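You operate a simulated robot arm through the tools that you are given. There is no shell and no other tool. Be economical: measure what you need, move in short steps, check, and stop when the job is done.

The job below is to be done with a simulated robot arm. You get a single attempt, and the scene is never put back.

TASK
Mix some lemon squash with water in the red cup.
Fine: 30 to 60 ml from the squash jug first, then 100 to 150 ml from the clear jug; both jugs back where they stood; under 5 ml spilt. Set down upright: squash jug, clear jug.
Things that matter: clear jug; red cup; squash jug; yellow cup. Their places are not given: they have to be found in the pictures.

The check looks at the end state, three seconds after you hand in, the way a careful person would. Anything else that was tipped, shoved, dropped, spilled or broken makes it a failure.

THE ROBOT
A 7-joint arm with a two-finger parallel gripper, fixed in place. Base frame: the origin is at the foot of the arm, x ahead of it, y to its left, z up; the work surface is at about z = 900. Lengths are in mm, angles in rad, forces in N, time in s.
With the tool pointing down near the work surface it reaches from about 340 to 760 mm from the base axis. Its first joint turns from -2.007 to 2.007 rad. Payload 3.91 kg.
The tool frame sits at the grasp point between the pads (the TCP): z along the fingers, y along the line on which they close. The tips reach 30 mm beyond it. Largest opening 110 mm; finger width 20, thickness 10; the body of the gripper, 48 by 112 mm, starts 55 mm behind the TCP.
Orientation is that of the tool frame in the base frame, as [roll, pitch, yaw] about the fixed x, y, z axes, in that order (R = Rz(yaw) Ry(pitch) Rx(roll)). With the fingers straight down and closing along the base's y, the tool's x points along the base's -x, its y along +y and its z along -z.

THE INTERFACE
- The arm moves only by the tool apply_moves. Its argument "targets" is a list of rows, each a list of 6 numbers: the shift along the tool's x, y, z in units of 50 mm (1.0 is 50 mm), then the turn, a rotation vector about the tool's x, y, z in units of 8 degrees (1.0 is 8 degrees). In form: [[x, y, z, ax, ay, az], ...]. A call has 1 to 8 rows; each row shifts and turns the commanded pose from where the row before left it, along the tool's axes as they then stand. "fingers" is the gripper command, from -1 (fully open) to 1 (shut), values between in proportion, set as the call begins (left out, the last holds). A call with a number of a shift or a turn outside -1 to 1 is refused whole. A row lasts 0.2 s, in which the tool goes at most 50 mm and 0.15 rad; a call with a longer step from one row to the next is refused whole, and so is a gripper value outside its range. A pose out of reach is approached as far as the arm can. The call stops where the force on the tool passes 40 N (or 10 N more than at its start, if that is more) or the arm is blocked; 0.2 s more then pass. Each finger travels about 108 mm/s and halts on what it meets, pressing with about 43 N; the grip force reading is that of the motor and also rises with nothing between the fingers. The clock runs only during rows and for 0.2 s after the last one: add rows that do not move to give the fingers time. It gives the time, the measured TCP pose, the force on the tool (base axes), the opening and the grip force at its end, in the units of the frame above (readings bear some noise), with the torque about the TCP (base axes, N m) and any sound that the robot's microphone picked up, and new pictures: "views" is both (left out), scene, wrist or none.
- Cameras (640 x 400 px; columns grow to the right, rows downward): "scene" is fixed at [405.6, -506.4, 1475.6]; the picture's right is [0.99, -0.11, 0.00], its down [-0.05, -0.48, -0.87] and it looks along [0.10, 0.87, -0.49] (base axes); focal length 315 px, centre (320, 200). "wrist" rides on the gripper at [72, 17, -103] in the tool frame; the picture's right is [-0.23, 0.97, 0.00], its down [-0.76, -0.18, -0.62] and it looks along [-0.61, -0.14, 0.78] (tool axes); focal length 222 px, centre (320, 200).
- slide_trunk(by): slides the trunk up (or, below 0, down) by that many mm; the arm rides with it, the base frame stays. It gives what a move gives, with no picture.
- point_at(camera, pixels): for up to 12 pixels [column, row] of the newest picture of that camera ("zoom" is the newest enlarged one), the place [x, y, z] in the base frame of the surface seen there, good to about 2 mm, but the place of the scene camera against the robot may be out by one fixed shift of up to 25 mm in any direction. No time passes.
- enlarge(camera, box): a new picture of the part [left, top, right, bottom] of that camera's present view, enlarged. No time passes.
- finish_job(): hands the job in; it is judged then, once.

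Work in short steps. Measure before you move; look again where a grasp or a placing could have gone wrong, and mend it. You have 80 turns and 200 pictures in all, those below and enlarged ones among them. Open the gripper and draw the arm clear of the work before you hand the job in, unless the task says otherwise; then end with one line.

The tools are called after ">>>" as a command line: name --pt "numbers of a row" for each row, then --argument value for the rest, lists and objects as JSON in quotes. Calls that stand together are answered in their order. apply_moves: Moves the arm, as the interface text tells. Its arguments: {"type":"object","properties":{"targets":{"type":"array","items":{"type":"array","items":{"type":"number"}}},"fingers":{"type":"number"},"views":{"type":"string","enum":["both","scene","wrist","none"]}},"required":["targets"]} The other tools are called the same way: slide_trunk (by) slides the trunk up or down; point_at (camera, pixels) gives the place of the surface under pixels of a picture; enlarge (camera, box) takes an enlarged picture of a part of a camera's view; finish_job () hands the job in.

At the start:

```text
time_s: 0.0
tcp_pos: [441.4, 190.8, 1289.2]
tcp_rot: [-3.141, 0.0, 3.141]
wrist_force: [-0.7, 0.3, -0.6]
ft_torque: [0.01, 0.02, 0.02]
finger_gap: 109.9
grip_force: 0.1
trunk travel left (down, up): [-825.0, 165.0]
```

scene: 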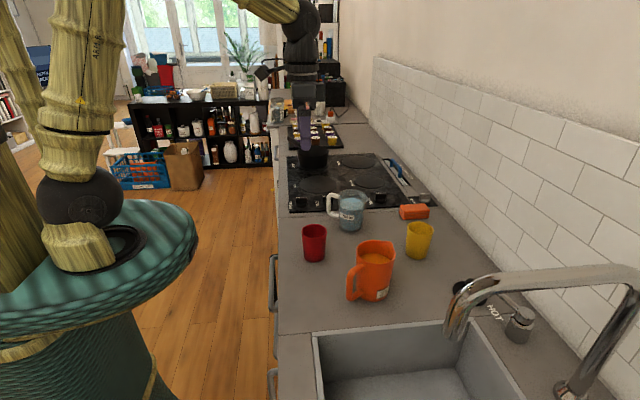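
wrist: 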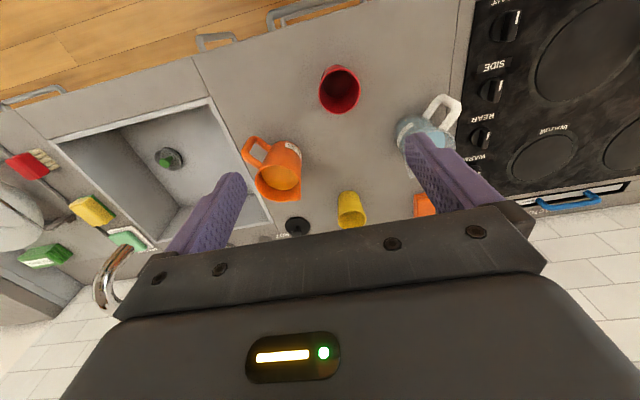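

The scene shows the orange squash jug near (373,270), the clear jug near (350,212), the red cup near (314,243) and the yellow cup near (419,240). I'll enlarge these and measure.

>>> enlarge --camera "scene" --box '[280, 170, 460, 310]'

>>> enlarge --camera "wrist" --box '[230, 50, 480, 240]'

>>> point_at --camera "wrist" --pixels '[[281, 178], [262, 185], [300, 150], [257, 152], [325, 90], [355, 90], [340, 113], [420, 130], [443, 105], [350, 205], [340, 140], [380, 160]]'

>>> point_at --camera "scene" --pixels '[[375, 258], [358, 246], [394, 246], [352, 285], [372, 298], [302, 228], [326, 228], [314, 259], [351, 198], [334, 210], [350, 228], [340, 270]]'

```text
2.86 times, centred on (370, 240) of scene
```

zoom: 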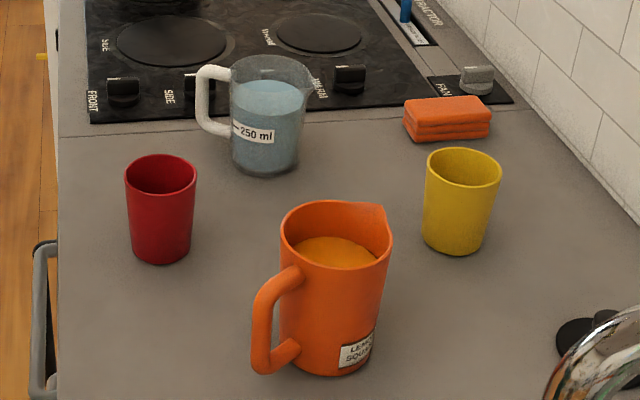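

```text
2.11 times, centred on (355, 145) of wrist
```

zoom: 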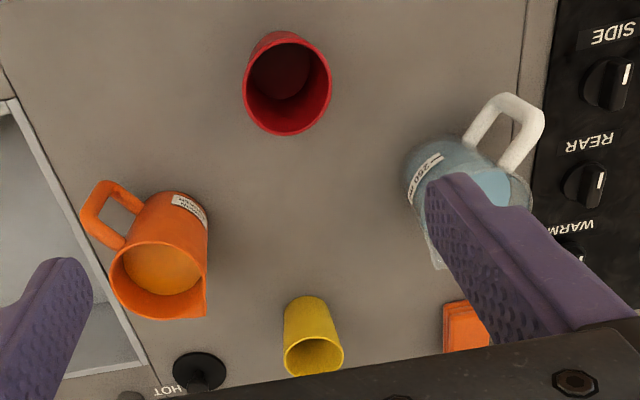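

```text
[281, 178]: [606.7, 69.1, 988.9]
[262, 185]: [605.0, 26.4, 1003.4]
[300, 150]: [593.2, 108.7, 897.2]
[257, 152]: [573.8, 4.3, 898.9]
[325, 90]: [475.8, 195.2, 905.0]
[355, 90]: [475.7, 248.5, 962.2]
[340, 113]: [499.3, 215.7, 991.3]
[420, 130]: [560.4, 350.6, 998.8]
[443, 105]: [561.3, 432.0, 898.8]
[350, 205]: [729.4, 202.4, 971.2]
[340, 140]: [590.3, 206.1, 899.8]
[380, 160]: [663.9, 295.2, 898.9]
```

```text
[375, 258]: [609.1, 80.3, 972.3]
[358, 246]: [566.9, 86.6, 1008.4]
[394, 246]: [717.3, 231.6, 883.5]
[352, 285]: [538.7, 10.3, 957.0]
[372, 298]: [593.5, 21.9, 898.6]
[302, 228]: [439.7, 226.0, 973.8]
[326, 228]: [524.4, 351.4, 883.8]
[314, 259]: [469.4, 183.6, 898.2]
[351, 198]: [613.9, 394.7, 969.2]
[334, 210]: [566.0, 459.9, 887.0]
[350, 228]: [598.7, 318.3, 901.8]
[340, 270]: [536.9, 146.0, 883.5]
```

I'll sample the rims, handles and bases in the wrist zoom. It is exact, so the scene camera can be checked against it.

>>> point_at --camera "zoom" --pixels '[[245, 95], [329, 82], [290, 133], [285, 82], [112, 262], [206, 248], [205, 312], [160, 270], [155, 243], [88, 215], [105, 187], [130, 195]]'

>>> point_at --camera "zoom" --pixels '[[492, 100], [538, 110], [475, 135], [515, 155], [490, 185], [410, 185], [435, 265], [110, 240], [160, 317], [313, 373], [315, 345], [180, 198]]'

```text
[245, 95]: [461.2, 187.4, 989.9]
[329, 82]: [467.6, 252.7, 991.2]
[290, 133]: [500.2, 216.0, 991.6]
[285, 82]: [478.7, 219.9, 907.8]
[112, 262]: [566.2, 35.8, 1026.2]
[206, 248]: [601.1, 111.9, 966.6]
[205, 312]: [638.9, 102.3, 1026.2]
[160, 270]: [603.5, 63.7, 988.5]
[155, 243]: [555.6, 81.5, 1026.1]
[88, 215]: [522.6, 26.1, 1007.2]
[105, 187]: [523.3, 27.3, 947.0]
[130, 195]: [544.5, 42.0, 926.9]
```

```text
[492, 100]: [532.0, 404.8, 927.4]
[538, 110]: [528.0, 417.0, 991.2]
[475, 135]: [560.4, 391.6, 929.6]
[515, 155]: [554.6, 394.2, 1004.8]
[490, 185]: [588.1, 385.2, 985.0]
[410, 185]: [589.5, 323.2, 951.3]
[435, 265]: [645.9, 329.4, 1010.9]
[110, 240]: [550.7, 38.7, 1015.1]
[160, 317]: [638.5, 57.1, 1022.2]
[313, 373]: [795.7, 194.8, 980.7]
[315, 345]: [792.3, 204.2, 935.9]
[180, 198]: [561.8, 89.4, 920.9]
```

The squash jug is at about (600,70) with its handle toward (523,27). The clear jug is at about (600,365) with its handle toward (530,411), and the red cup is at about (465,220). Next I'll measure the handle geometry in the scene camera, where the counter reads about 16 mm low.

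>>> enlarge --camera "scene" --box '[340, 235, 404, 305]'

>>> point_at --camera "scene" --pixels '[[353, 272], [353, 279], [353, 288], [353, 294], [352, 297], [357, 270], [361, 268], [359, 294], [362, 292], [366, 241], [370, 250], [361, 248]]'

>>> enlarge --camera "scene" --box '[320, 180, 384, 240]'

>>> point_at --camera "scene" --pixels '[[345, 194], [340, 194], [335, 196], [335, 200], [336, 205], [338, 215], [342, 216], [335, 210], [347, 190], [365, 196], [356, 201], [350, 194]]'

```text
5.71 times, centred on (372, 270) of scene
```

zoom: 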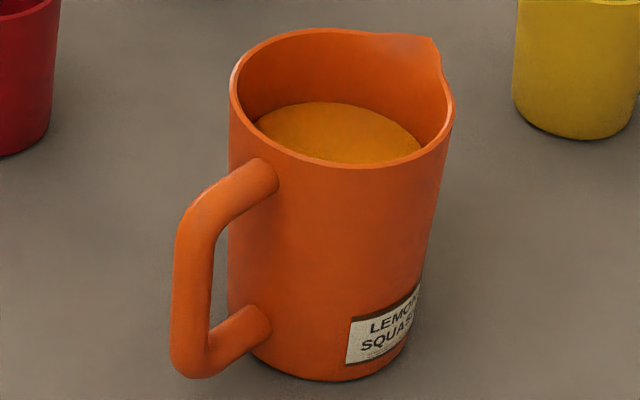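

```text
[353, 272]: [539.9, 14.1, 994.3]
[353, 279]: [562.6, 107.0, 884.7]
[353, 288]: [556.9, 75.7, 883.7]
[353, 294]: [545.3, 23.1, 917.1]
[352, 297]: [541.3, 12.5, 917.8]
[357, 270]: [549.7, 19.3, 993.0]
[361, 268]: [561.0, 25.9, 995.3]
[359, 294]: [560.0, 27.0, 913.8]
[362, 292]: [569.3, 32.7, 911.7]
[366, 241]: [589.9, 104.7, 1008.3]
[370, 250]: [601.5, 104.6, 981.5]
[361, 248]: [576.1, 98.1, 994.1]
```

```text
6.67 times, centred on (352, 210) of scene
```

zoom: 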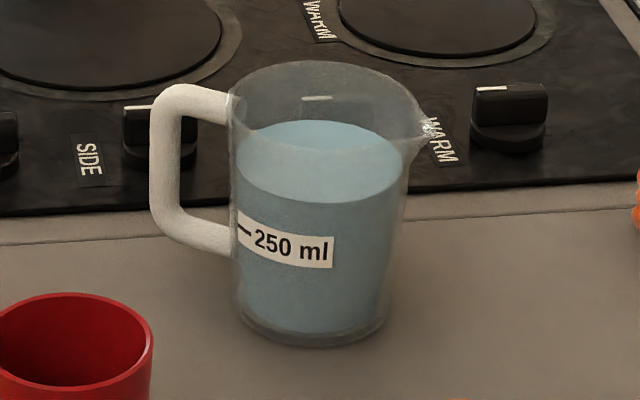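

```text
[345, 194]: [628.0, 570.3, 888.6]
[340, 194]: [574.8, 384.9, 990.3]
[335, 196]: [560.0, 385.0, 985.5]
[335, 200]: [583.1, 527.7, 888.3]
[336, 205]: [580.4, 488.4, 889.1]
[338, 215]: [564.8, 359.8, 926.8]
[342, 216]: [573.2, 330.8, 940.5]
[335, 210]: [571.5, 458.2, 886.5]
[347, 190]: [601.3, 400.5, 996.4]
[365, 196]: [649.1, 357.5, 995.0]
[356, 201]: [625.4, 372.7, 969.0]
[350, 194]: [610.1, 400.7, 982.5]
```

Before grasping I want a close wrist view. I'll move toward −y at height, descend while yawing about 35° to line up with the squash handle plane, and then tilt.

>>> apply_moves --pt "0 -0.9 0 0 0 0" --pt "0 -0.9 0 0 0 0" --pt "0 -0.9 0 0 0 0" --pt "0 -0.9 0 0 0 0" --pt "0.4 -0.9 0 0 0 0" --pt "0 0 0.4 0 0 -1" --pt "0 0 0.5 0 0 -1" --pt "0 0 0.5 0 0 -1" --fingers 0.2 --views "wrist"

>>> apply_moves --pt "0 0 0 0 0 -1" --pt "0 0 0 0 -1 0" --pt "0 0 0 0 -1 0" --pt "0 0 0 0 -1 0" --pt "0 0 0 0 -1 0" --pt "0 0 0 0 -1 0" --pt "0 0 0 0 0 0" --views "both"

```text
time_s: 1.8
tcp_pos: [422.2, -32.6, 1218.5]
tcp_rot: [3.14, 0.0, -2.722]
wrist_force: [0.6, 0.7, 0.6]
ft_torque: [0.01, 0.02, -0.02]
finger_gap: 44.2
grip_force: 0.0
trunk travel left (down, up): [-825.0, 165.0]
```

wrist: 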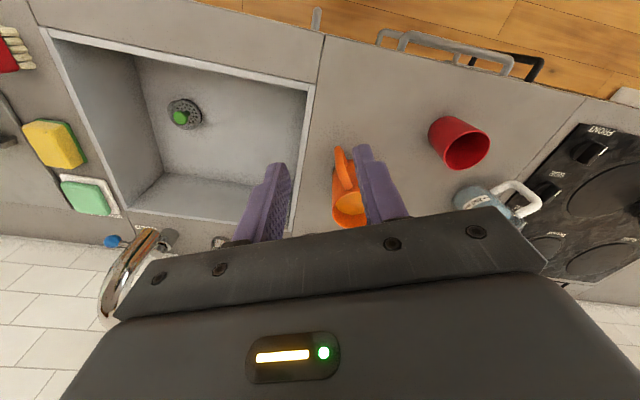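

```text
time_s: 3.4
tcp_pos: [419.2, -34.6, 1219.7]
tcp_rot: [-3.141, 0.698, -2.583]
wrist_force: [-0.3, -1.6, 0.5]
ft_torque: [-0.01, -0.01, 0.0]
finger_gap: 44.2
grip_force: 0.1
trunk travel left (down, up): [-825.0, 165.0]
```

scene: 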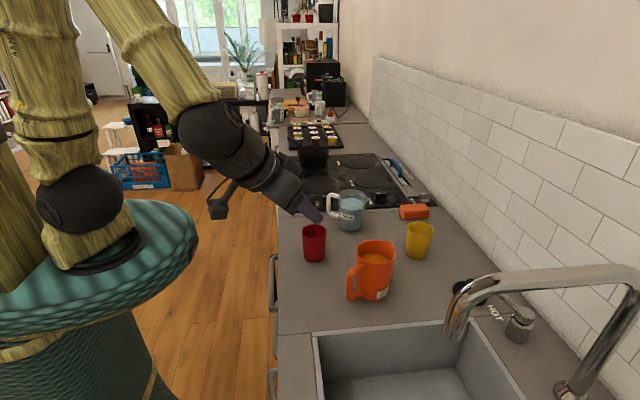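
wrist: 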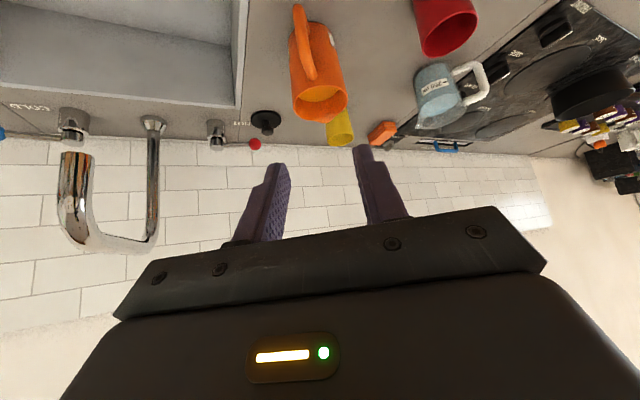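

The handle is in view at (302,40), nearly in line with the jug body. I'll enlarge it and measure.

>>> enlarge --camera "wrist" --box '[260, 0, 380, 130]'

>>> point_at --camera "wrist" --pixels '[[299, 8], [302, 25], [305, 45], [308, 65], [311, 76], [293, 100], [346, 95], [318, 119], [330, 120], [320, 98], [306, 55], [300, 15]]'

>>> point_at --camera "wrist" --pixels '[[440, 90], [470, 68], [485, 78], [470, 98], [433, 128], [458, 108], [440, 50], [445, 30], [474, 20], [430, 105], [417, 95], [448, 120]]'

```text
3.08 times, centred on (320, 65) of wrist
```

zoom: 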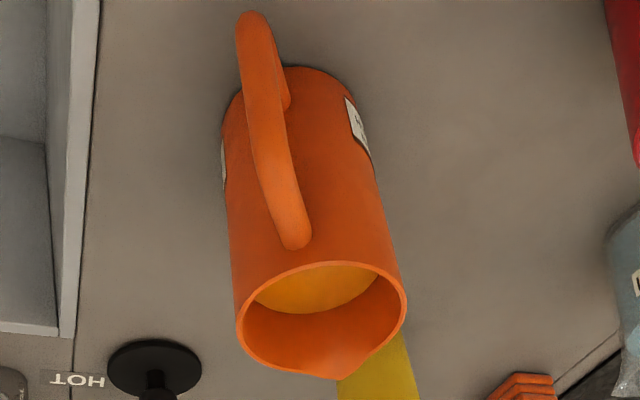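

```text
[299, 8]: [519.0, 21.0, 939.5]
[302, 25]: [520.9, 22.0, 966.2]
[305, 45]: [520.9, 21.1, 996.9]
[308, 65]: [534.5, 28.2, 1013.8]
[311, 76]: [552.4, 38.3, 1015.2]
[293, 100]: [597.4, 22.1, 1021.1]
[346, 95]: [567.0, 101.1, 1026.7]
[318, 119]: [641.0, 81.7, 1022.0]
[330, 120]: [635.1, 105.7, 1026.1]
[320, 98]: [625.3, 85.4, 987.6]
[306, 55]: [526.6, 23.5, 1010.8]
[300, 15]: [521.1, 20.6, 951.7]
```

```text
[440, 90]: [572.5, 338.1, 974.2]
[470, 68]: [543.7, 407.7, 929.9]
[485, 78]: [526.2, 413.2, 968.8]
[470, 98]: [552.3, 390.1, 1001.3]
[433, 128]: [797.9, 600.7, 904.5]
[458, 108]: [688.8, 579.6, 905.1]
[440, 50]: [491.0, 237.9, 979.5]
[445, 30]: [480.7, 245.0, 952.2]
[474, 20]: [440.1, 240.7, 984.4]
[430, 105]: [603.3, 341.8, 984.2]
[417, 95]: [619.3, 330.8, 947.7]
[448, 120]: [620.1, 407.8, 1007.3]
```

The squash handle bar's centre is about (527,25.5), running z 925–1010, with its plane at azimuth about 31° (tool now at 32°). I'll steepen the tool to about 65° below horizontal, so the pads lie along the bar, and go to 100 mm before the grasp.

>>> apply_moves --pt "0 0 0 0 0.78 0" --pt "0 0 0 0 0.78 0" --pt "0 0 0 0 0.78 0" --pt "0 0 0 0 0.78 0" --pt "-0.03 -0.03 0.88 0 0 0" --pt "-0.03 -0.03 0.88 0 0 0" --pt "-0.03 -0.03 0.88 0 0 0" --pt "-0.04 -0.03 0.88 0 0 0" --views "both"

```text
time_s: 5.2
tcp_pos: [468.9, -9.4, 1051.0]
tcp_rot: [-3.14, 0.262, -2.585]
wrist_force: [0.2, 0.3, 0.5]
ft_torque: [-0.02, 0.03, 0.02]
finger_gap: 44.1
grip_force: 0.0
trunk travel left (down, up): [-825.0, 165.0]
```

scene: 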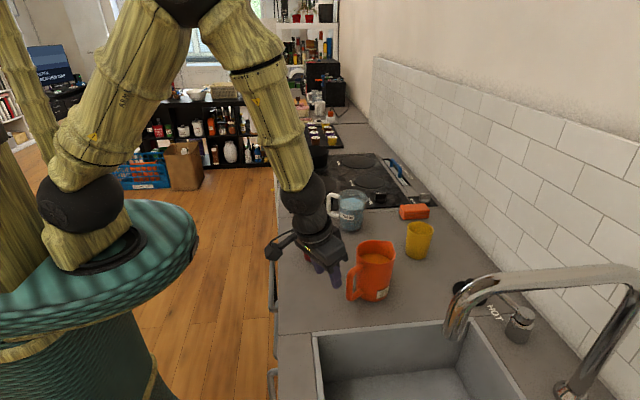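
wrist: 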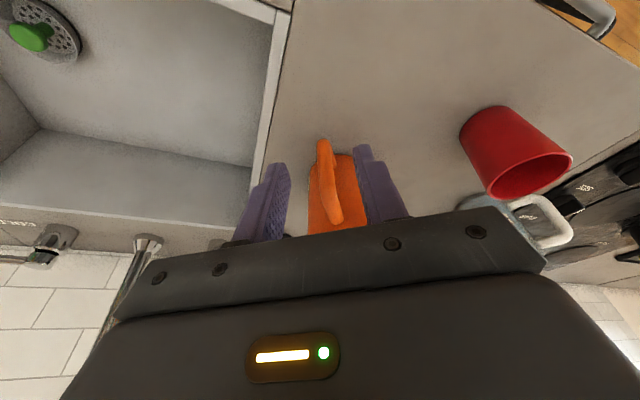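

The tool is now 75° below horizontal. I'll ease it to 67° and move in to straddle the handle bar at about (527,25,972).

>>> apply_moves --pt "0 0 0 0 -1 0" --pt "-0.63 -0.02 0 0 0 0" --pt "0 0 0.5 0 0 0" --pt "0 0 0.5 0 0 0" --pt "0 0 0.5 0 0 0" --pt "0 0 0.45 0 0 0" --pt "0 0 0 0 0 0" --views "both"

```text
time_s: 6.8
tcp_pos: [527.9, 23.5, 973.2]
tcp_rot: [-3.141, 0.403, -2.584]
wrist_force: [-0.2, -0.4, 0.4]
ft_torque: [0.02, 0.0, -0.03]
finger_gap: 44.3
grip_force: 0.1
trunk travel left (down, up): [-825.0, 165.0]
```

scene: 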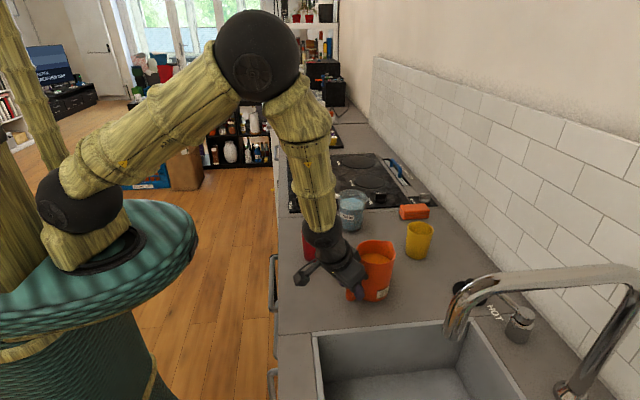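
wrist: 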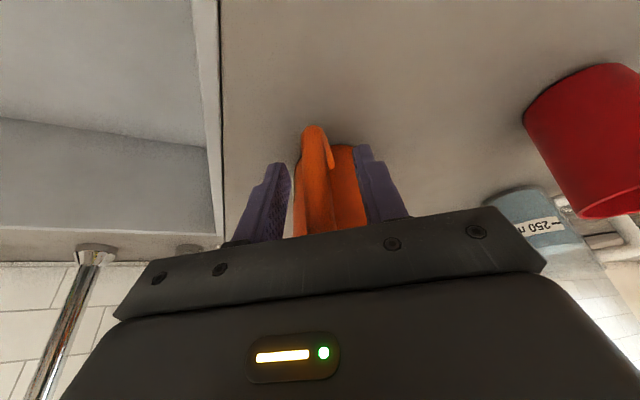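

The handle is between the fingers but looks nearer the left one. I'll measure it before closing.

>>> point_at --camera "wrist" --pixels '[[313, 130], [313, 150], [313, 180], [313, 215], [300, 200], [326, 170], [283, 190], [365, 170], [290, 165], [357, 150]]'

>>> enlarge --camera "wrist" --box '[220, 100, 420, 250]'

```text
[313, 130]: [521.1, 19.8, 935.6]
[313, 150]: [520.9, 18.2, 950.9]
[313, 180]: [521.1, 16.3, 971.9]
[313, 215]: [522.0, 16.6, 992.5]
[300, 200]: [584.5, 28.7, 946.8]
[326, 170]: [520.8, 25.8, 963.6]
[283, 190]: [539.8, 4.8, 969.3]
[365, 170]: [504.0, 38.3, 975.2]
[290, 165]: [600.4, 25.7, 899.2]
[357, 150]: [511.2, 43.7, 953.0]
```

```text
2.67 times, centred on (320, 175) of wrist
```

zoom: 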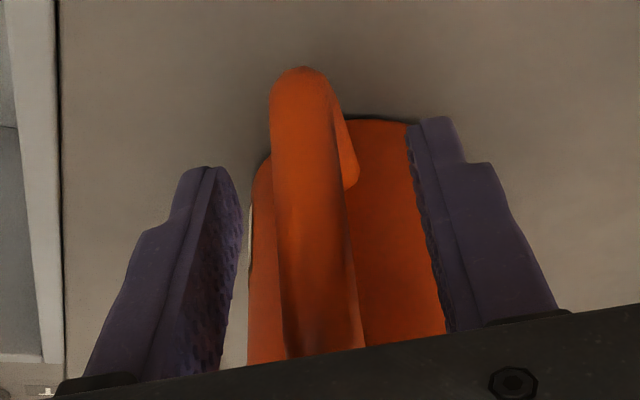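

The bar centre is about (527,23) and the TCP is on it. I'll close the gripper.

>>> apply_moves --pt "0 0 0 0 0 0" --pt "0 0 0 0 0 0" --pt "0 0 0 0 0 0" --pt "0 0 0 0 0 0" --fingers 1 --views "wrist"

```text
time_s: 7.8
tcp_pos: [527.9, 24.1, 972.1]
tcp_rot: [3.141, 0.401, -2.583]
wrist_force: [0.9, 0.4, -0.2]
ft_torque: [-0.01, -0.11, 0.0]
finger_gap: 15.8
grip_force: 42.9
trunk travel left (down, up): [-825.0, 165.0]
```

wrist: 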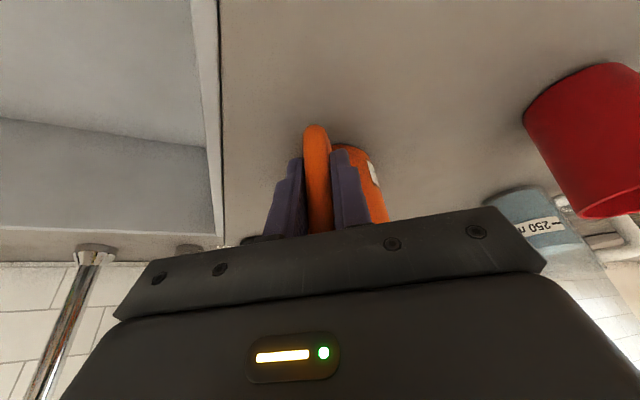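

The grip is firm at 15.8 mm. I'll lift 20 mm slowly and check for sag.

>>> apply_moves --pt "-0.04 0 -0.09 0 0 0" --pt "-0.04 0 -0.09 0 0 0" --pt "-0.04 0 -0.09 0 0 0" --pt "-0.04 0 -0.1 0 0 0" --pt "0 0 0 0 0 0" --pt "0 0 0 0 0 0" --views "both"

>>> enlarge --camera "scene" --box '[280, 170, 460, 310]'

```text
time_s: 9.2
tcp_pos: [525.8, 23.9, 995.1]
tcp_rot: [3.141, 0.405, -2.584]
wrist_force: [-1.0, 0.8, 3.7]
ft_torque: [-0.16, -0.15, 0.06]
finger_gap: 15.7
grip_force: 43.1
trunk travel left (down, up): [-825.0, 165.0]
```

scene: 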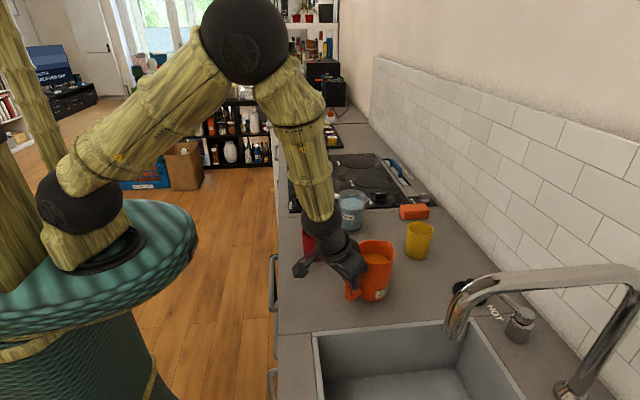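
wrist: 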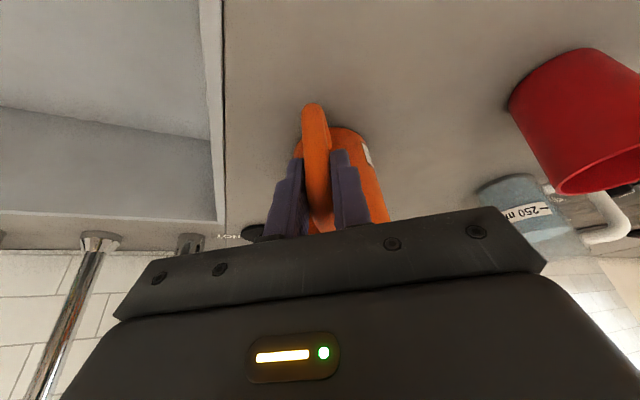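

```text
2.86 times, centred on (370, 240) of scene
```

zoom: 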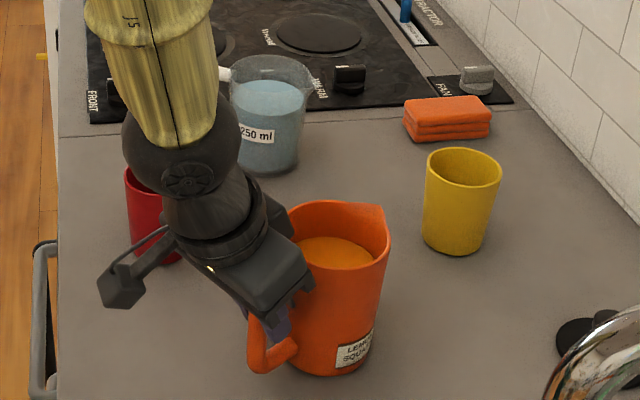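

The reading is only 3.7 N, and the handle appears to have moved about 20 mm relative to the fingers while the jug base looks unmoved. I'll measure to see whether it slipped.

>>> point_at --camera "wrist" --pixels '[[313, 108], [314, 130], [316, 170], [318, 200], [365, 155], [372, 190], [220, 100], [430, 110]]'

>>> point_at --camera "zoom" --pixels '[[385, 212], [345, 203], [335, 245], [330, 372], [262, 370], [355, 352], [290, 345], [290, 210]]'

>>> enlarge --camera "wrist" --box '[220, 80, 420, 250]'

```text
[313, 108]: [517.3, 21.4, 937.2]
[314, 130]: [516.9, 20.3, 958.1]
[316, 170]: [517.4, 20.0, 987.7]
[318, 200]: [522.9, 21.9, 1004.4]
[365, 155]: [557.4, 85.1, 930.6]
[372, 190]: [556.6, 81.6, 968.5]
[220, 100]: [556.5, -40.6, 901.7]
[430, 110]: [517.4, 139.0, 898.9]
```

```text
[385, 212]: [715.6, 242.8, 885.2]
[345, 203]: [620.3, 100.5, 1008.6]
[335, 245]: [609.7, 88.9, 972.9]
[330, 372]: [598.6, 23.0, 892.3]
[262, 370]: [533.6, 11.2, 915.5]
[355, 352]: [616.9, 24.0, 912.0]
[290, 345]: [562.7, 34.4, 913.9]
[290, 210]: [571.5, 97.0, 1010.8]
```

```text
2.35 times, centred on (320, 165) of wrist
```

zoom: 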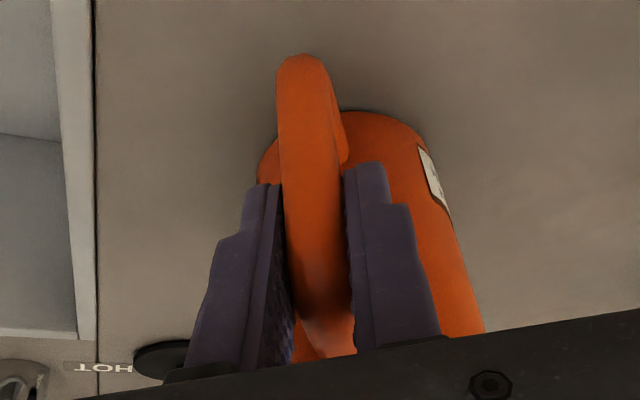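

The jug didn't rise (rim unchanged); the fingers slid up the bar. I'll try a slow 8 mm pull to see how the friction behaves.

>>> apply_moves --pt "-0.02 0 -0.05 0 0 0" --pt "-0.02 0 -0.05 0 0 0" --pt "-0.02 0 -0.05 0 0 0" --views "wrist"

>>> enlarge --camera "wrist" --box '[220, 80, 420, 250]'

```text
time_s: 10.0
tcp_pos: [525.5, 22.8, 1001.0]
tcp_rot: [3.138, 0.402, -2.584]
wrist_force: [-0.4, -0.2, -6.3]
ft_torque: [-0.21, 0.28, 0.01]
finger_gap: 15.8
grip_force: 42.9
trunk travel left (down, up): [-825.0, 165.0]
```

wrist: 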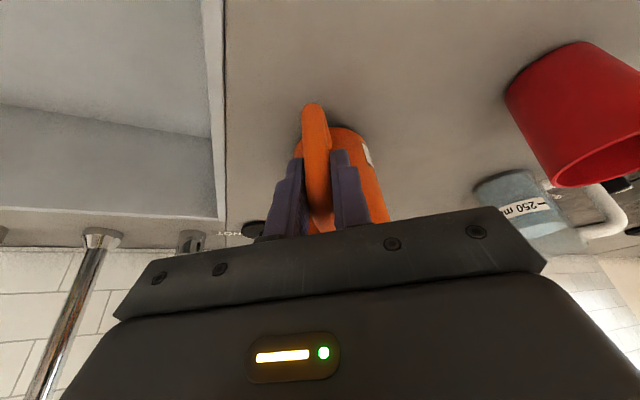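

```text
2.35 times, centred on (320, 165) of wrist
```

zoom: 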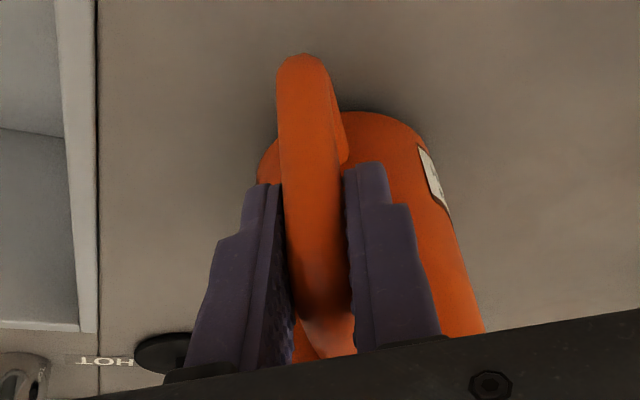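

Now it reads −6.3 N with no slip relative to the fingers. I'll lift another 10 mm and hold to check for creep.

>>> apply_moves --pt "-0.02 0 -0.05 0 0 0" --pt "-0.02 0 -0.05 0 0 0" --pt "-0.02 0 -0.05 0 0 0" --pt "-0.02 0 -0.05 0 0 0" --pt "0 0 0 0 0 0" --pt "0 0 0 0 0 0" --pt "0 0 0 0 0 0" --views "both"

>>> enlarge --camera "scene" --box '[280, 170, 460, 310]'

>>> enlarge --camera "wrist" --box '[220, 80, 420, 250]'

```text
time_s: 11.6
tcp_pos: [527.1, 23.8, 1011.9]
tcp_rot: [-3.141, 0.401, -2.584]
wrist_force: [0.2, 0.5, -6.3]
ft_torque: [-0.21, 0.32, 0.03]
finger_gap: 15.9
grip_force: 43.2
trunk travel left (down, up): [-825.0, 165.0]
```

scene: 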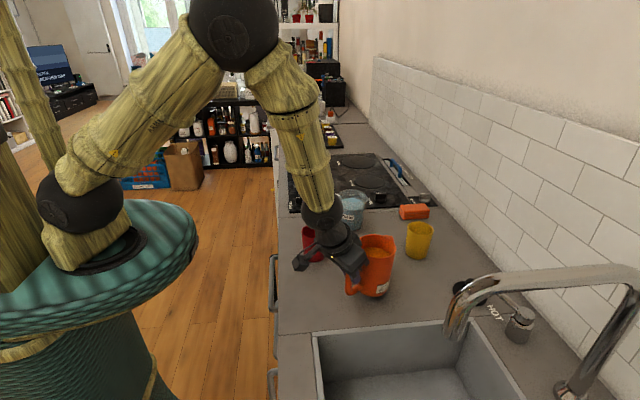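
wrist: 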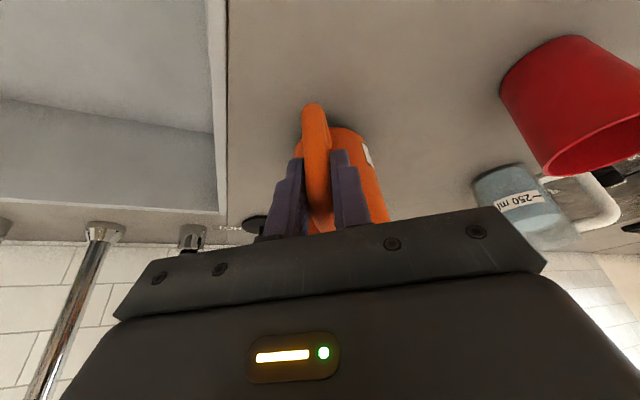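

```text
2.86 times, centred on (370, 240) of scene
```

zoom: 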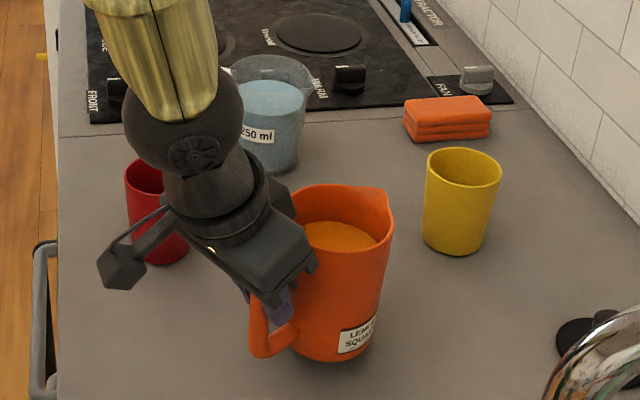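

```text
2.35 times, centred on (320, 165) of wrist
```

zoom: 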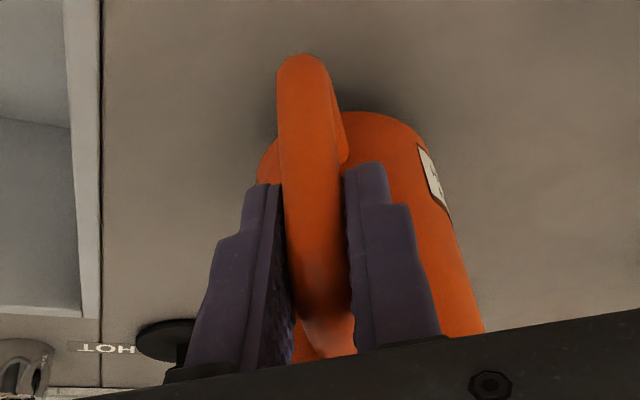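

The jug is held upright and stable at about 6.3 N. The red cup centre is about (465.5,219.5), with its rim at z 991. I'll raise the jug about 120 mm, then carry it to a pre-pour position with the TCP near (352,148,1130).

>>> apply_moves --pt "-0.1 0 -0.25 0 0 0" --pt "-0.2 0 -0.48 0 0 0" --pt "-0.2 0 -0.48 0 0 0" --pt "-0.2 0 -0.48 0 0 0" --pt "-0.15 0 -0.33 0 0 0" --pt "-0.07 0 -0.15 0 0 0" --pt "0 0 0 0 0 0" --views "none"

>>> apply_moves --pt "0.1 0.25 -0.04 0 0 0" --pt "0.23 0.6 -0.1 0 0 0" --pt "0.29 0.75 -0.12 0 0 0" --pt "0.29 0.75 -0.12 0 0 0" --pt "0.29 0.75 -0.12 0 0 0" --pt "0.2 0.57 -0.1 0 0 0" --pt "0.12 0.3 -0.05 0 0 0" --pt "0 0 0 0 0 0" --views "both"

```text
time_s: 13.2
tcp_pos: [525.4, 23.7, 1130.3]
tcp_rot: [3.14, 0.403, -2.583]
wrist_force: [-0.5, 0.7, -4.7]
ft_torque: [-0.18, 0.33, -0.02]
finger_gap: 16.1
grip_force: 42.4
trunk travel left (down, up): [-825.0, 165.0]
```

```text
time_s: 15.0
tcp_pos: [372.3, 155.2, 1136.8]
tcp_rot: [-3.141, 0.4, -2.585]
wrist_force: [-0.3, -0.2, -5.3]
ft_torque: [-0.21, 0.31, 0.0]
finger_gap: 16.0
grip_force: 43.2
out of reach, approached as far as the arm can: row 6, 7
trunk travel left (down, up): [-825.0, 165.0]
```

scene: 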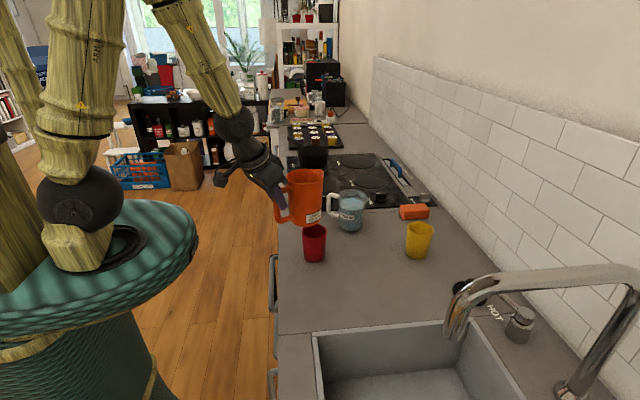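
wrist: 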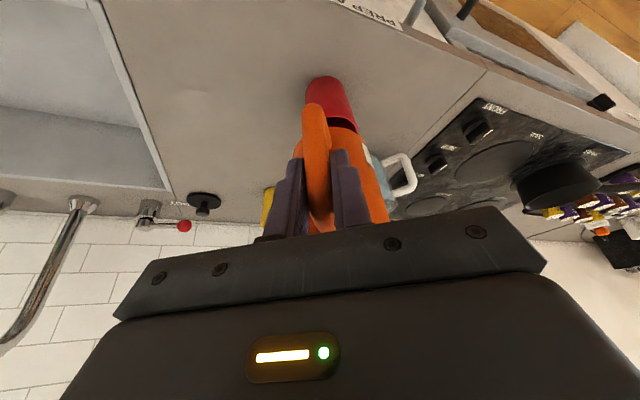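

The arm ran out of reach inward at r≈404. I'll pour from a more comfortable azimuth by yawing the tool about 28° about the vertical, which puts the TCP further to −y with the jug pointing at the cup.

>>> apply_moves --pt "-0.2 0 0 -0.2 0 -0.46" --pt "0 0 0 -0.34 0 -0.805" --pt "0 0 0 -0.34 0 -0.805" --pt "0 0 0 -0.34 0 -0.805" --pt "0 0 0 -0.15 0 -0.345" --pt "0 0 0 0 0 0" --views "none"

```text
time_s: 16.4
tcp_pos: [379.6, 161.3, 1141.6]
tcp_rot: [-3.141, 0.402, -2.095]
wrist_force: [0.4, 0.2, -5.8]
ft_torque: [-0.34, 0.2, -0.01]
finger_gap: 16.0
grip_force: 43.2
trunk travel left (down, up): [-825.0, 165.0]
```

Yaw is good at 60°. I'll move to TCP (395,98,1137), then tilt 28°, which is below the pour threshold of about 36°.

>>> apply_moves --pt "0.15 -0.15 -0.05 0 0 0" --pt "0.3 -0.3 -0.09 0 0 0" --pt "0.3 -0.3 -0.09 0 0 0" --pt "0.15 -0.15 -0.05 0 0 0" --pt "0 0 0 0 0 0" --views "none"

>>> apply_moves --pt "0 0 0 0 0.3 0" --pt "0 0 0 0 0.5 0" --pt "0 0 0 0 0.6 0" --pt "0 0 0 0 0.6 0" --pt "0 0 0 0 0.6 0" --pt "0 0 0 0 0.6 0" --pt "0 0 0 0 0.3 0" --pt "0 0 0 0 0 0" --views "both"

>>> enlarge --camera "scene" --box '[240, 140, 400, 280]'

```text
time_s: 17.6
tcp_pos: [394.3, 98.1, 1136.0]
tcp_rot: [3.141, 0.401, -2.093]
wrist_force: [0.3, 0.4, -5.6]
ft_torque: [-0.31, 0.18, -0.01]
finger_gap: 15.7
grip_force: 43.0
trunk travel left (down, up): [-825.0, 165.0]
```

```text
time_s: 19.4
tcp_pos: [393.7, 98.4, 1136.7]
tcp_rot: [-3.141, -0.087, -2.095]
wrist_force: [0.3, 0.4, -6.1]
ft_torque: [-0.23, 0.13, 0.0]
finger_gap: 15.6
grip_force: 43.2
trunk travel left (down, up): [-825.0, 165.0]
```

scene: 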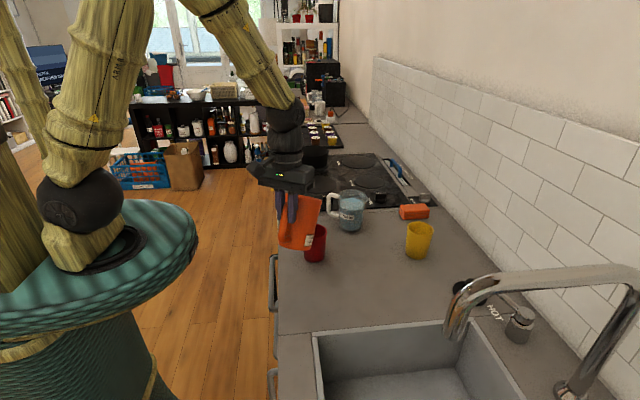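
wrist: 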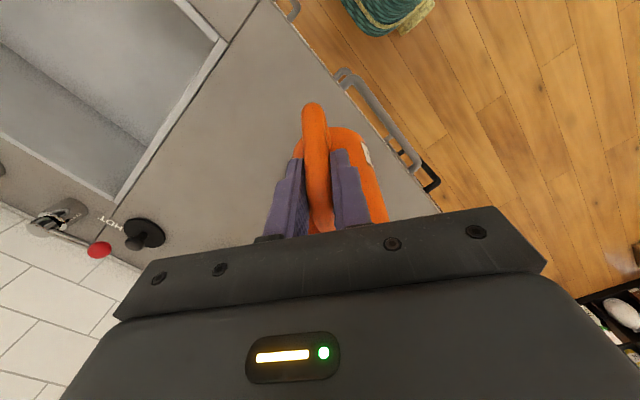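

```text
2.86 times, centred on (320, 210) of scene
```

zoom: 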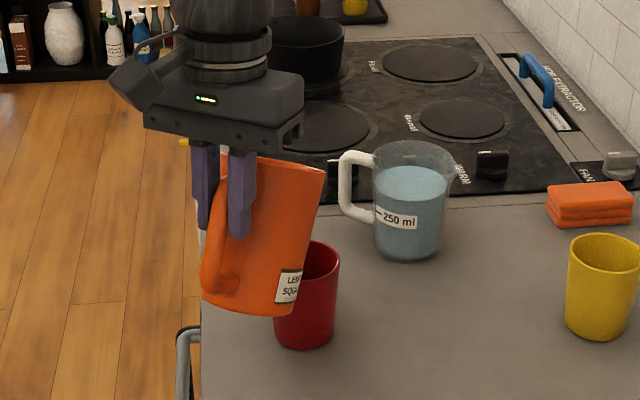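

At 28° tilt nothing is pouring yet. I'll measure the lip and the cup rim in the same scene picture for their relative alignment.

>>> point_at --camera "zoom" --pixels '[[321, 172], [318, 175], [320, 182], [300, 164], [338, 255], [325, 243], [315, 241], [306, 350], [336, 275], [260, 160]]'

```text
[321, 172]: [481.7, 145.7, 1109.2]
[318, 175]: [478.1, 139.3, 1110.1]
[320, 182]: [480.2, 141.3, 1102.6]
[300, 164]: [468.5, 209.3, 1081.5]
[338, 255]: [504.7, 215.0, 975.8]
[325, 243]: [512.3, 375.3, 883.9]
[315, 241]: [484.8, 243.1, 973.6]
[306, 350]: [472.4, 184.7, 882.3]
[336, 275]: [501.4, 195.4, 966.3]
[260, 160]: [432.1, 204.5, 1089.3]
```

The lip matches prediction to within a few mm (about 130 mm ahead of the TCP). I'll lower 43 mm so the lip sits about 40 mm above the rim, then tilt slowly to about 36°.

>>> apply_moves --pt "-0.025 0 0.28 0 0 0" --pt "-0.025 0 0.29 0 0 0" --pt "-0.025 0 0.28 0 0 0" --pt "0 0 0 0 0.3 0" --pt "0 0 0 0 0.4 0" --pt "0 0 0 0 0.3 0" --pt "0 0 0 0 0 0" --pt "0 0 0 0 0 0" --views "scene"

>>> enlarge --camera "scene" --box '[260, 180, 360, 280]'

```text
time_s: 21.2
tcp_pos: [394.7, 100.1, 1095.4]
tcp_rot: [-3.141, -0.227, -2.095]
wrist_force: [0.2, 0.6, -5.6]
ft_torque: [-0.19, 0.08, -0.02]
finger_gap: 15.8
grip_force: 42.6
trunk travel left (down, up): [-825.0, 165.0]
```

scene: 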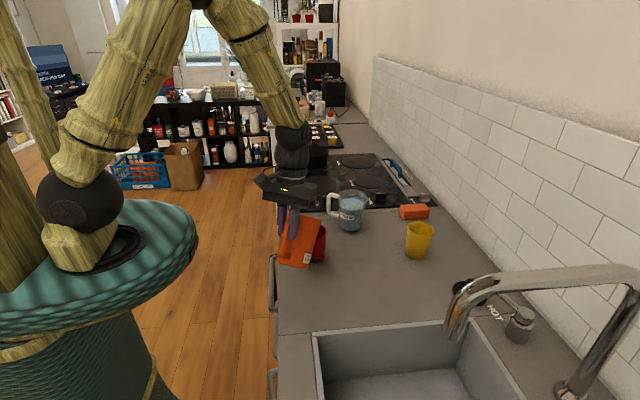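

```text
4.00 times, centred on (310, 230) of scene
```

zoom: 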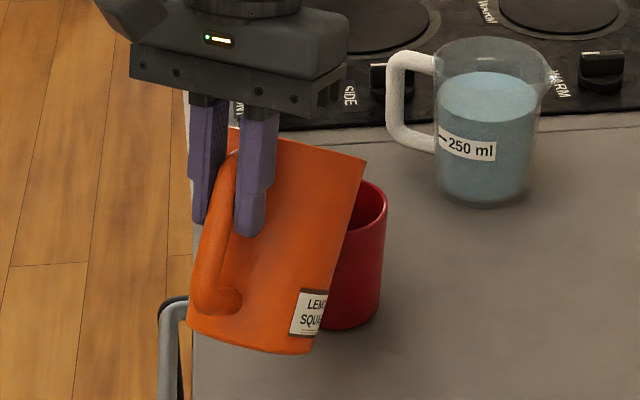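

Tilt is 36° and the lip is over the cup. I'll go on in 2° increments with holds, watching weight and sound.

>>> apply_moves --pt "0 0 0 0 0.13 0" --pt "0 0 0 0 0.12 0" --pt "0 0 0 0 0 0" --pt "0 0 0 0 0 0" --pt "0 0 0 0 0 0" --views "none"

>>> apply_moves --pt "0 0 0 0 0.13 0" --pt "0 0 0 0 0.12 0" --pt "0 0 0 0 0 0" --pt "0 0 0 0 0 0" --pt "0 0 0 0 0 0" --views "scene"

>>> enlarge --camera "scene" --box '[260, 180, 360, 280]'

```text
time_s: 22.4
tcp_pos: [394.2, 99.2, 1094.5]
tcp_rot: [-3.141, -0.261, -2.093]
wrist_force: [0.8, 0.5, -6.1]
ft_torque: [-0.17, 0.12, 0.03]
finger_gap: 16.0
grip_force: 42.7
trunk travel left (down, up): [-825.0, 165.0]
```

```text
time_s: 23.6
tcp_pos: [393.2, 98.6, 1094.1]
tcp_rot: [3.141, -0.295, -2.093]
wrist_force: [-1.1, 0.2, -5.3]
ft_torque: [-0.13, 0.06, 0.0]
finger_gap: 15.7
grip_force: 42.9
trunk travel left (down, up): [-825.0, 165.0]
```

scene: 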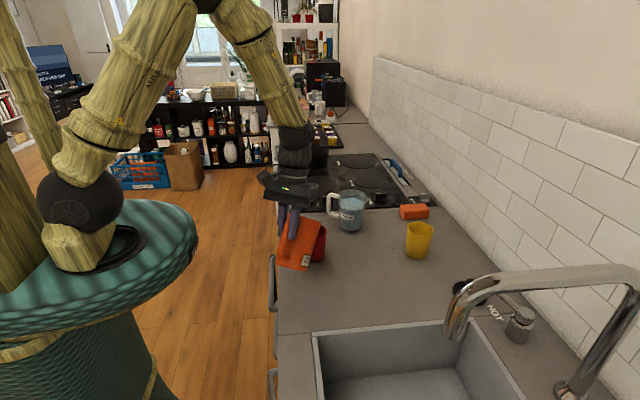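

```text
4.00 times, centred on (310, 230) of scene
```

zoom: 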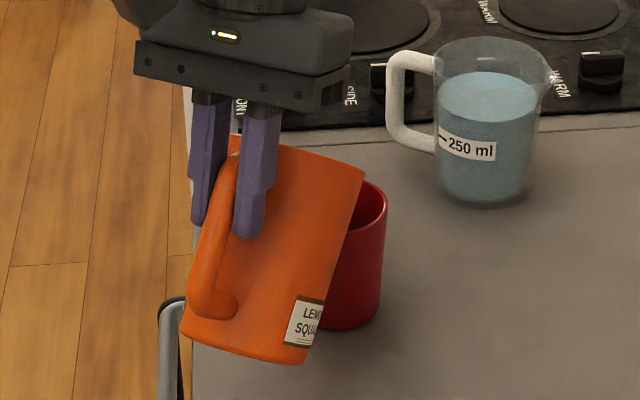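

No sound was reported and the stream is hidden from this side. Geometry predicts about 30 ml at 40°. I'll un-tilt to 28°, rise, and slide sideways so the wrist camera can see into the cup.

>>> apply_moves --pt "0 0 0 0 -0.5 0" --pt "0 0 0 0 -0.5 0" --pt "0 0 0 0 -0.5 0" --pt "0 -0.2 -0.4 0 0 0" --pt "0 -0.5 -0.4 0 0 0" --pt "0 -0.8 -0.4 0 0 0" --pt "0 -0.8 0 0 0 0" --pt "0 -0.5 0 0 0 0" --views "both"

```text
time_s: 25.4
tcp_pos: [518.4, 32.7, 1152.5]
tcp_rot: [3.139, -0.087, -2.095]
wrist_force: [0.1, -0.1, -5.3]
ft_torque: [-0.22, 0.11, -0.01]
finger_gap: 15.8
grip_force: 43.2
trunk travel left (down, up): [-825.0, 165.0]
```

scene: 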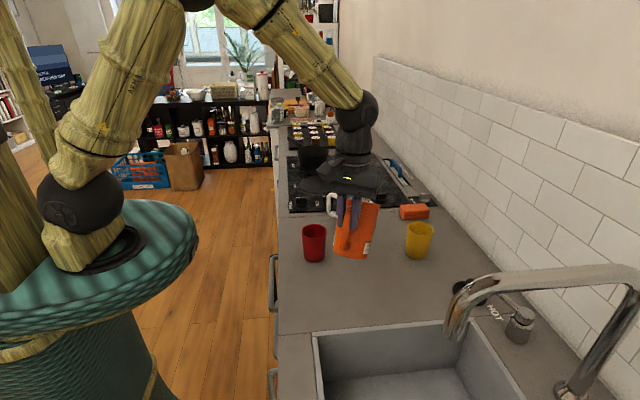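
wrist: 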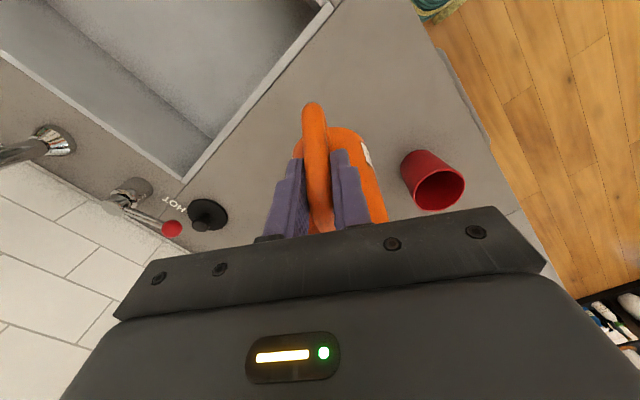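

The view into the cup is good at (438,188). I'll enlarge and measure.

>>> enlarge --camera "wrist" --box '[390, 140, 480, 220]'

>>> point_at --camera "wrist" --pixels '[[438, 178], [435, 182], [440, 185], [432, 178], [438, 190], [445, 180], [438, 208], [416, 195]]'

```text
5.00 times, centred on (435, 180) of wrist
```

zoom: 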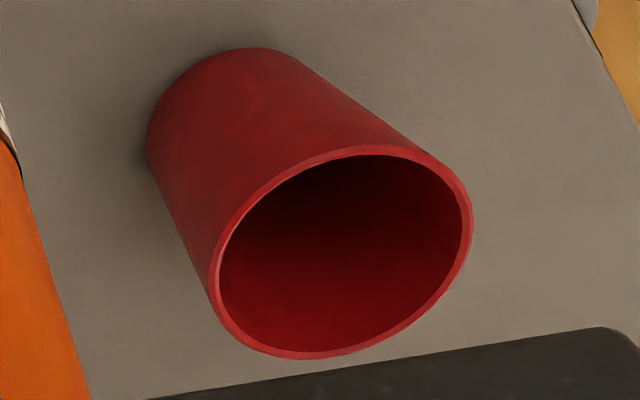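

```text
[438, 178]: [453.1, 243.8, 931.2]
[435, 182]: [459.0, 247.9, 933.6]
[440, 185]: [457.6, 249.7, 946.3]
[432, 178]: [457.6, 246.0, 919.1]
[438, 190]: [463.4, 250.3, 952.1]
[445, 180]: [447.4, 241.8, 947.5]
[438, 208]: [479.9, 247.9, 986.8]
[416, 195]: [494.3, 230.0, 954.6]
```

No liquid is visible yet. I'll find the lowest interior point this view reaches.

>>> point_at --camera "zoom" --pixels '[[340, 170], [300, 180], [380, 165], [320, 185], [270, 200], [400, 172], [250, 230], [240, 250]]'

```text
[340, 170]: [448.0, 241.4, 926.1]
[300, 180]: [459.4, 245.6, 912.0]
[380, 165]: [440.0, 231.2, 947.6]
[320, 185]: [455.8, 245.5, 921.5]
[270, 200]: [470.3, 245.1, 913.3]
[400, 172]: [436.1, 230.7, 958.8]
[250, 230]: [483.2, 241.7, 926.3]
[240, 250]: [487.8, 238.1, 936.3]
```

Nothing measurable has been poured: visible down to z 912, no liquid. A 45 ml fill would sit near z≈925. I'll return along the same path and tilt to about 42.5°.

>>> apply_moves --pt "0 0.5 0 0 0 0" --pt "0 0.8 0 0 0 0" --pt "0 0.8 0 0 0 0" --pt "0 0.5 0.4 0 0 0" --pt "0 0.2 0.4 0 0 0" --pt "0 0 0.4 0 0 0" --pt "0 0 0 0 0.5 0" --pt "0 0 0 0 0.5 0" --views "none"

>>> apply_moves --pt "0 0 0 0 0.3 0" --pt "0 0 0 0 0.2 0" --pt "0 0 0 0 0.15 0" --pt "0 0 0 0 0.15 0" --pt "0 0 0 0 0 0" --pt "0 0 0 0 0 0" --pt "0 0 0 0 0 0" --pt "0 0 0 0 0 0" --views "scene"

>>> enlarge --camera "scene" --box '[260, 180, 360, 280]'

```text
time_s: 27.2
tcp_pos: [395.2, 99.7, 1092.9]
tcp_rot: [3.141, -0.228, -2.094]
wrist_force: [-0.2, -0.1, -4.9]
ft_torque: [-0.14, 0.11, 0.02]
finger_gap: 15.6
grip_force: 42.8
trunk travel left (down, up): [-825.0, 165.0]
```

```text
time_s: 29.0
tcp_pos: [394.4, 99.2, 1092.5]
tcp_rot: [3.141, -0.339, -2.095]
wrist_force: [0.3, 0.4, -5.3]
ft_torque: [-0.11, 0.08, 0.02]
finger_gap: 15.8
grip_force: 42.6
trunk travel left (down, up): [-825.0, 165.0]
```

scene: 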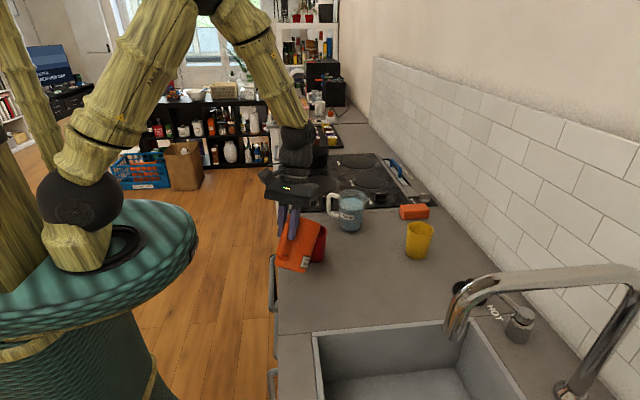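

```text
4.00 times, centred on (310, 230) of scene
```

zoom: 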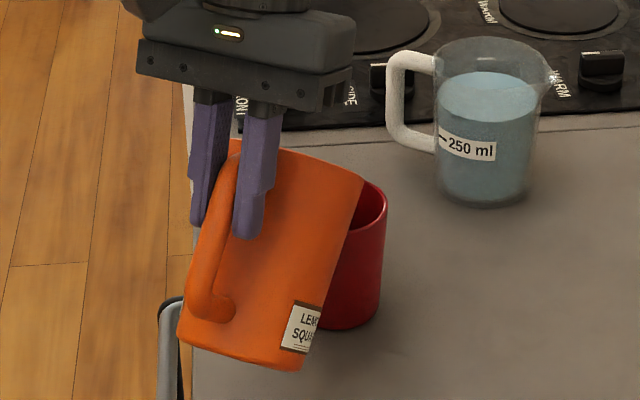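

Tilt is 42.5°. I'll take several quiet readings to average the weight.

>>> apply_moves --pt "0 0 0 0 0 0" --views "none"

>>> apply_moves --pt "0 0 0 0 0 0" --views "none"

>>> apply_moves --pt "0 0 0 0 0 0" --views "none"

>>> apply_moves --pt "0 0 0 0 0 0" --views "wrist"

```text
time_s: 29.4
tcp_pos: [394.4, 99.3, 1093.6]
tcp_rot: [3.141, -0.339, -2.093]
wrist_force: [0.4, -0.4, -5.0]
ft_torque: [-0.14, 0.06, 0.01]
finger_gap: 15.5
grip_force: 42.5
trunk travel left (down, up): [-825.0, 165.0]
```

```text
time_s: 29.8
tcp_pos: [395.5, 98.3, 1094.3]
tcp_rot: [3.141, -0.339, -2.094]
wrist_force: [-0.9, -0.4, -5.6]
ft_torque: [-0.13, 0.08, 0.03]
finger_gap: 15.5
grip_force: 42.8
trunk travel left (down, up): [-825.0, 165.0]
```

```text
time_s: 30.2
tcp_pos: [394.7, 99.1, 1094.0]
tcp_rot: [3.141, -0.338, -2.096]
wrist_force: [-0.2, -0.1, -5.2]
ft_torque: [-0.11, 0.1, 0.04]
finger_gap: 15.7
grip_force: 42.7
trunk travel left (down, up): [-825.0, 165.0]
```

```text
time_s: 30.6
tcp_pos: [394.0, 98.6, 1093.9]
tcp_rot: [-3.141, -0.336, -2.096]
wrist_force: [-0.1, -0.9, -4.9]
ft_torque: [-0.14, 0.07, -0.01]
finger_gap: 16.0
grip_force: 42.5
trunk travel left (down, up): [-825.0, 165.0]
```

wrist: 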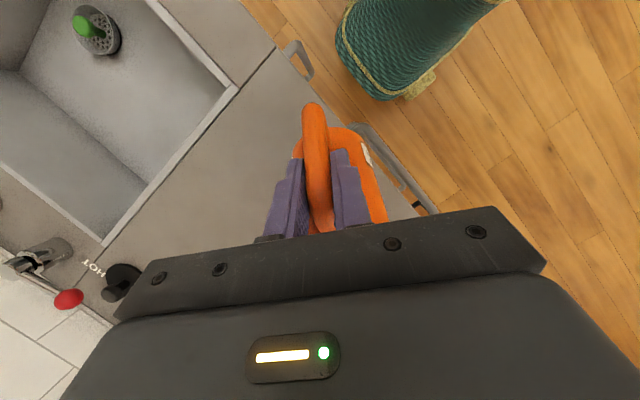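

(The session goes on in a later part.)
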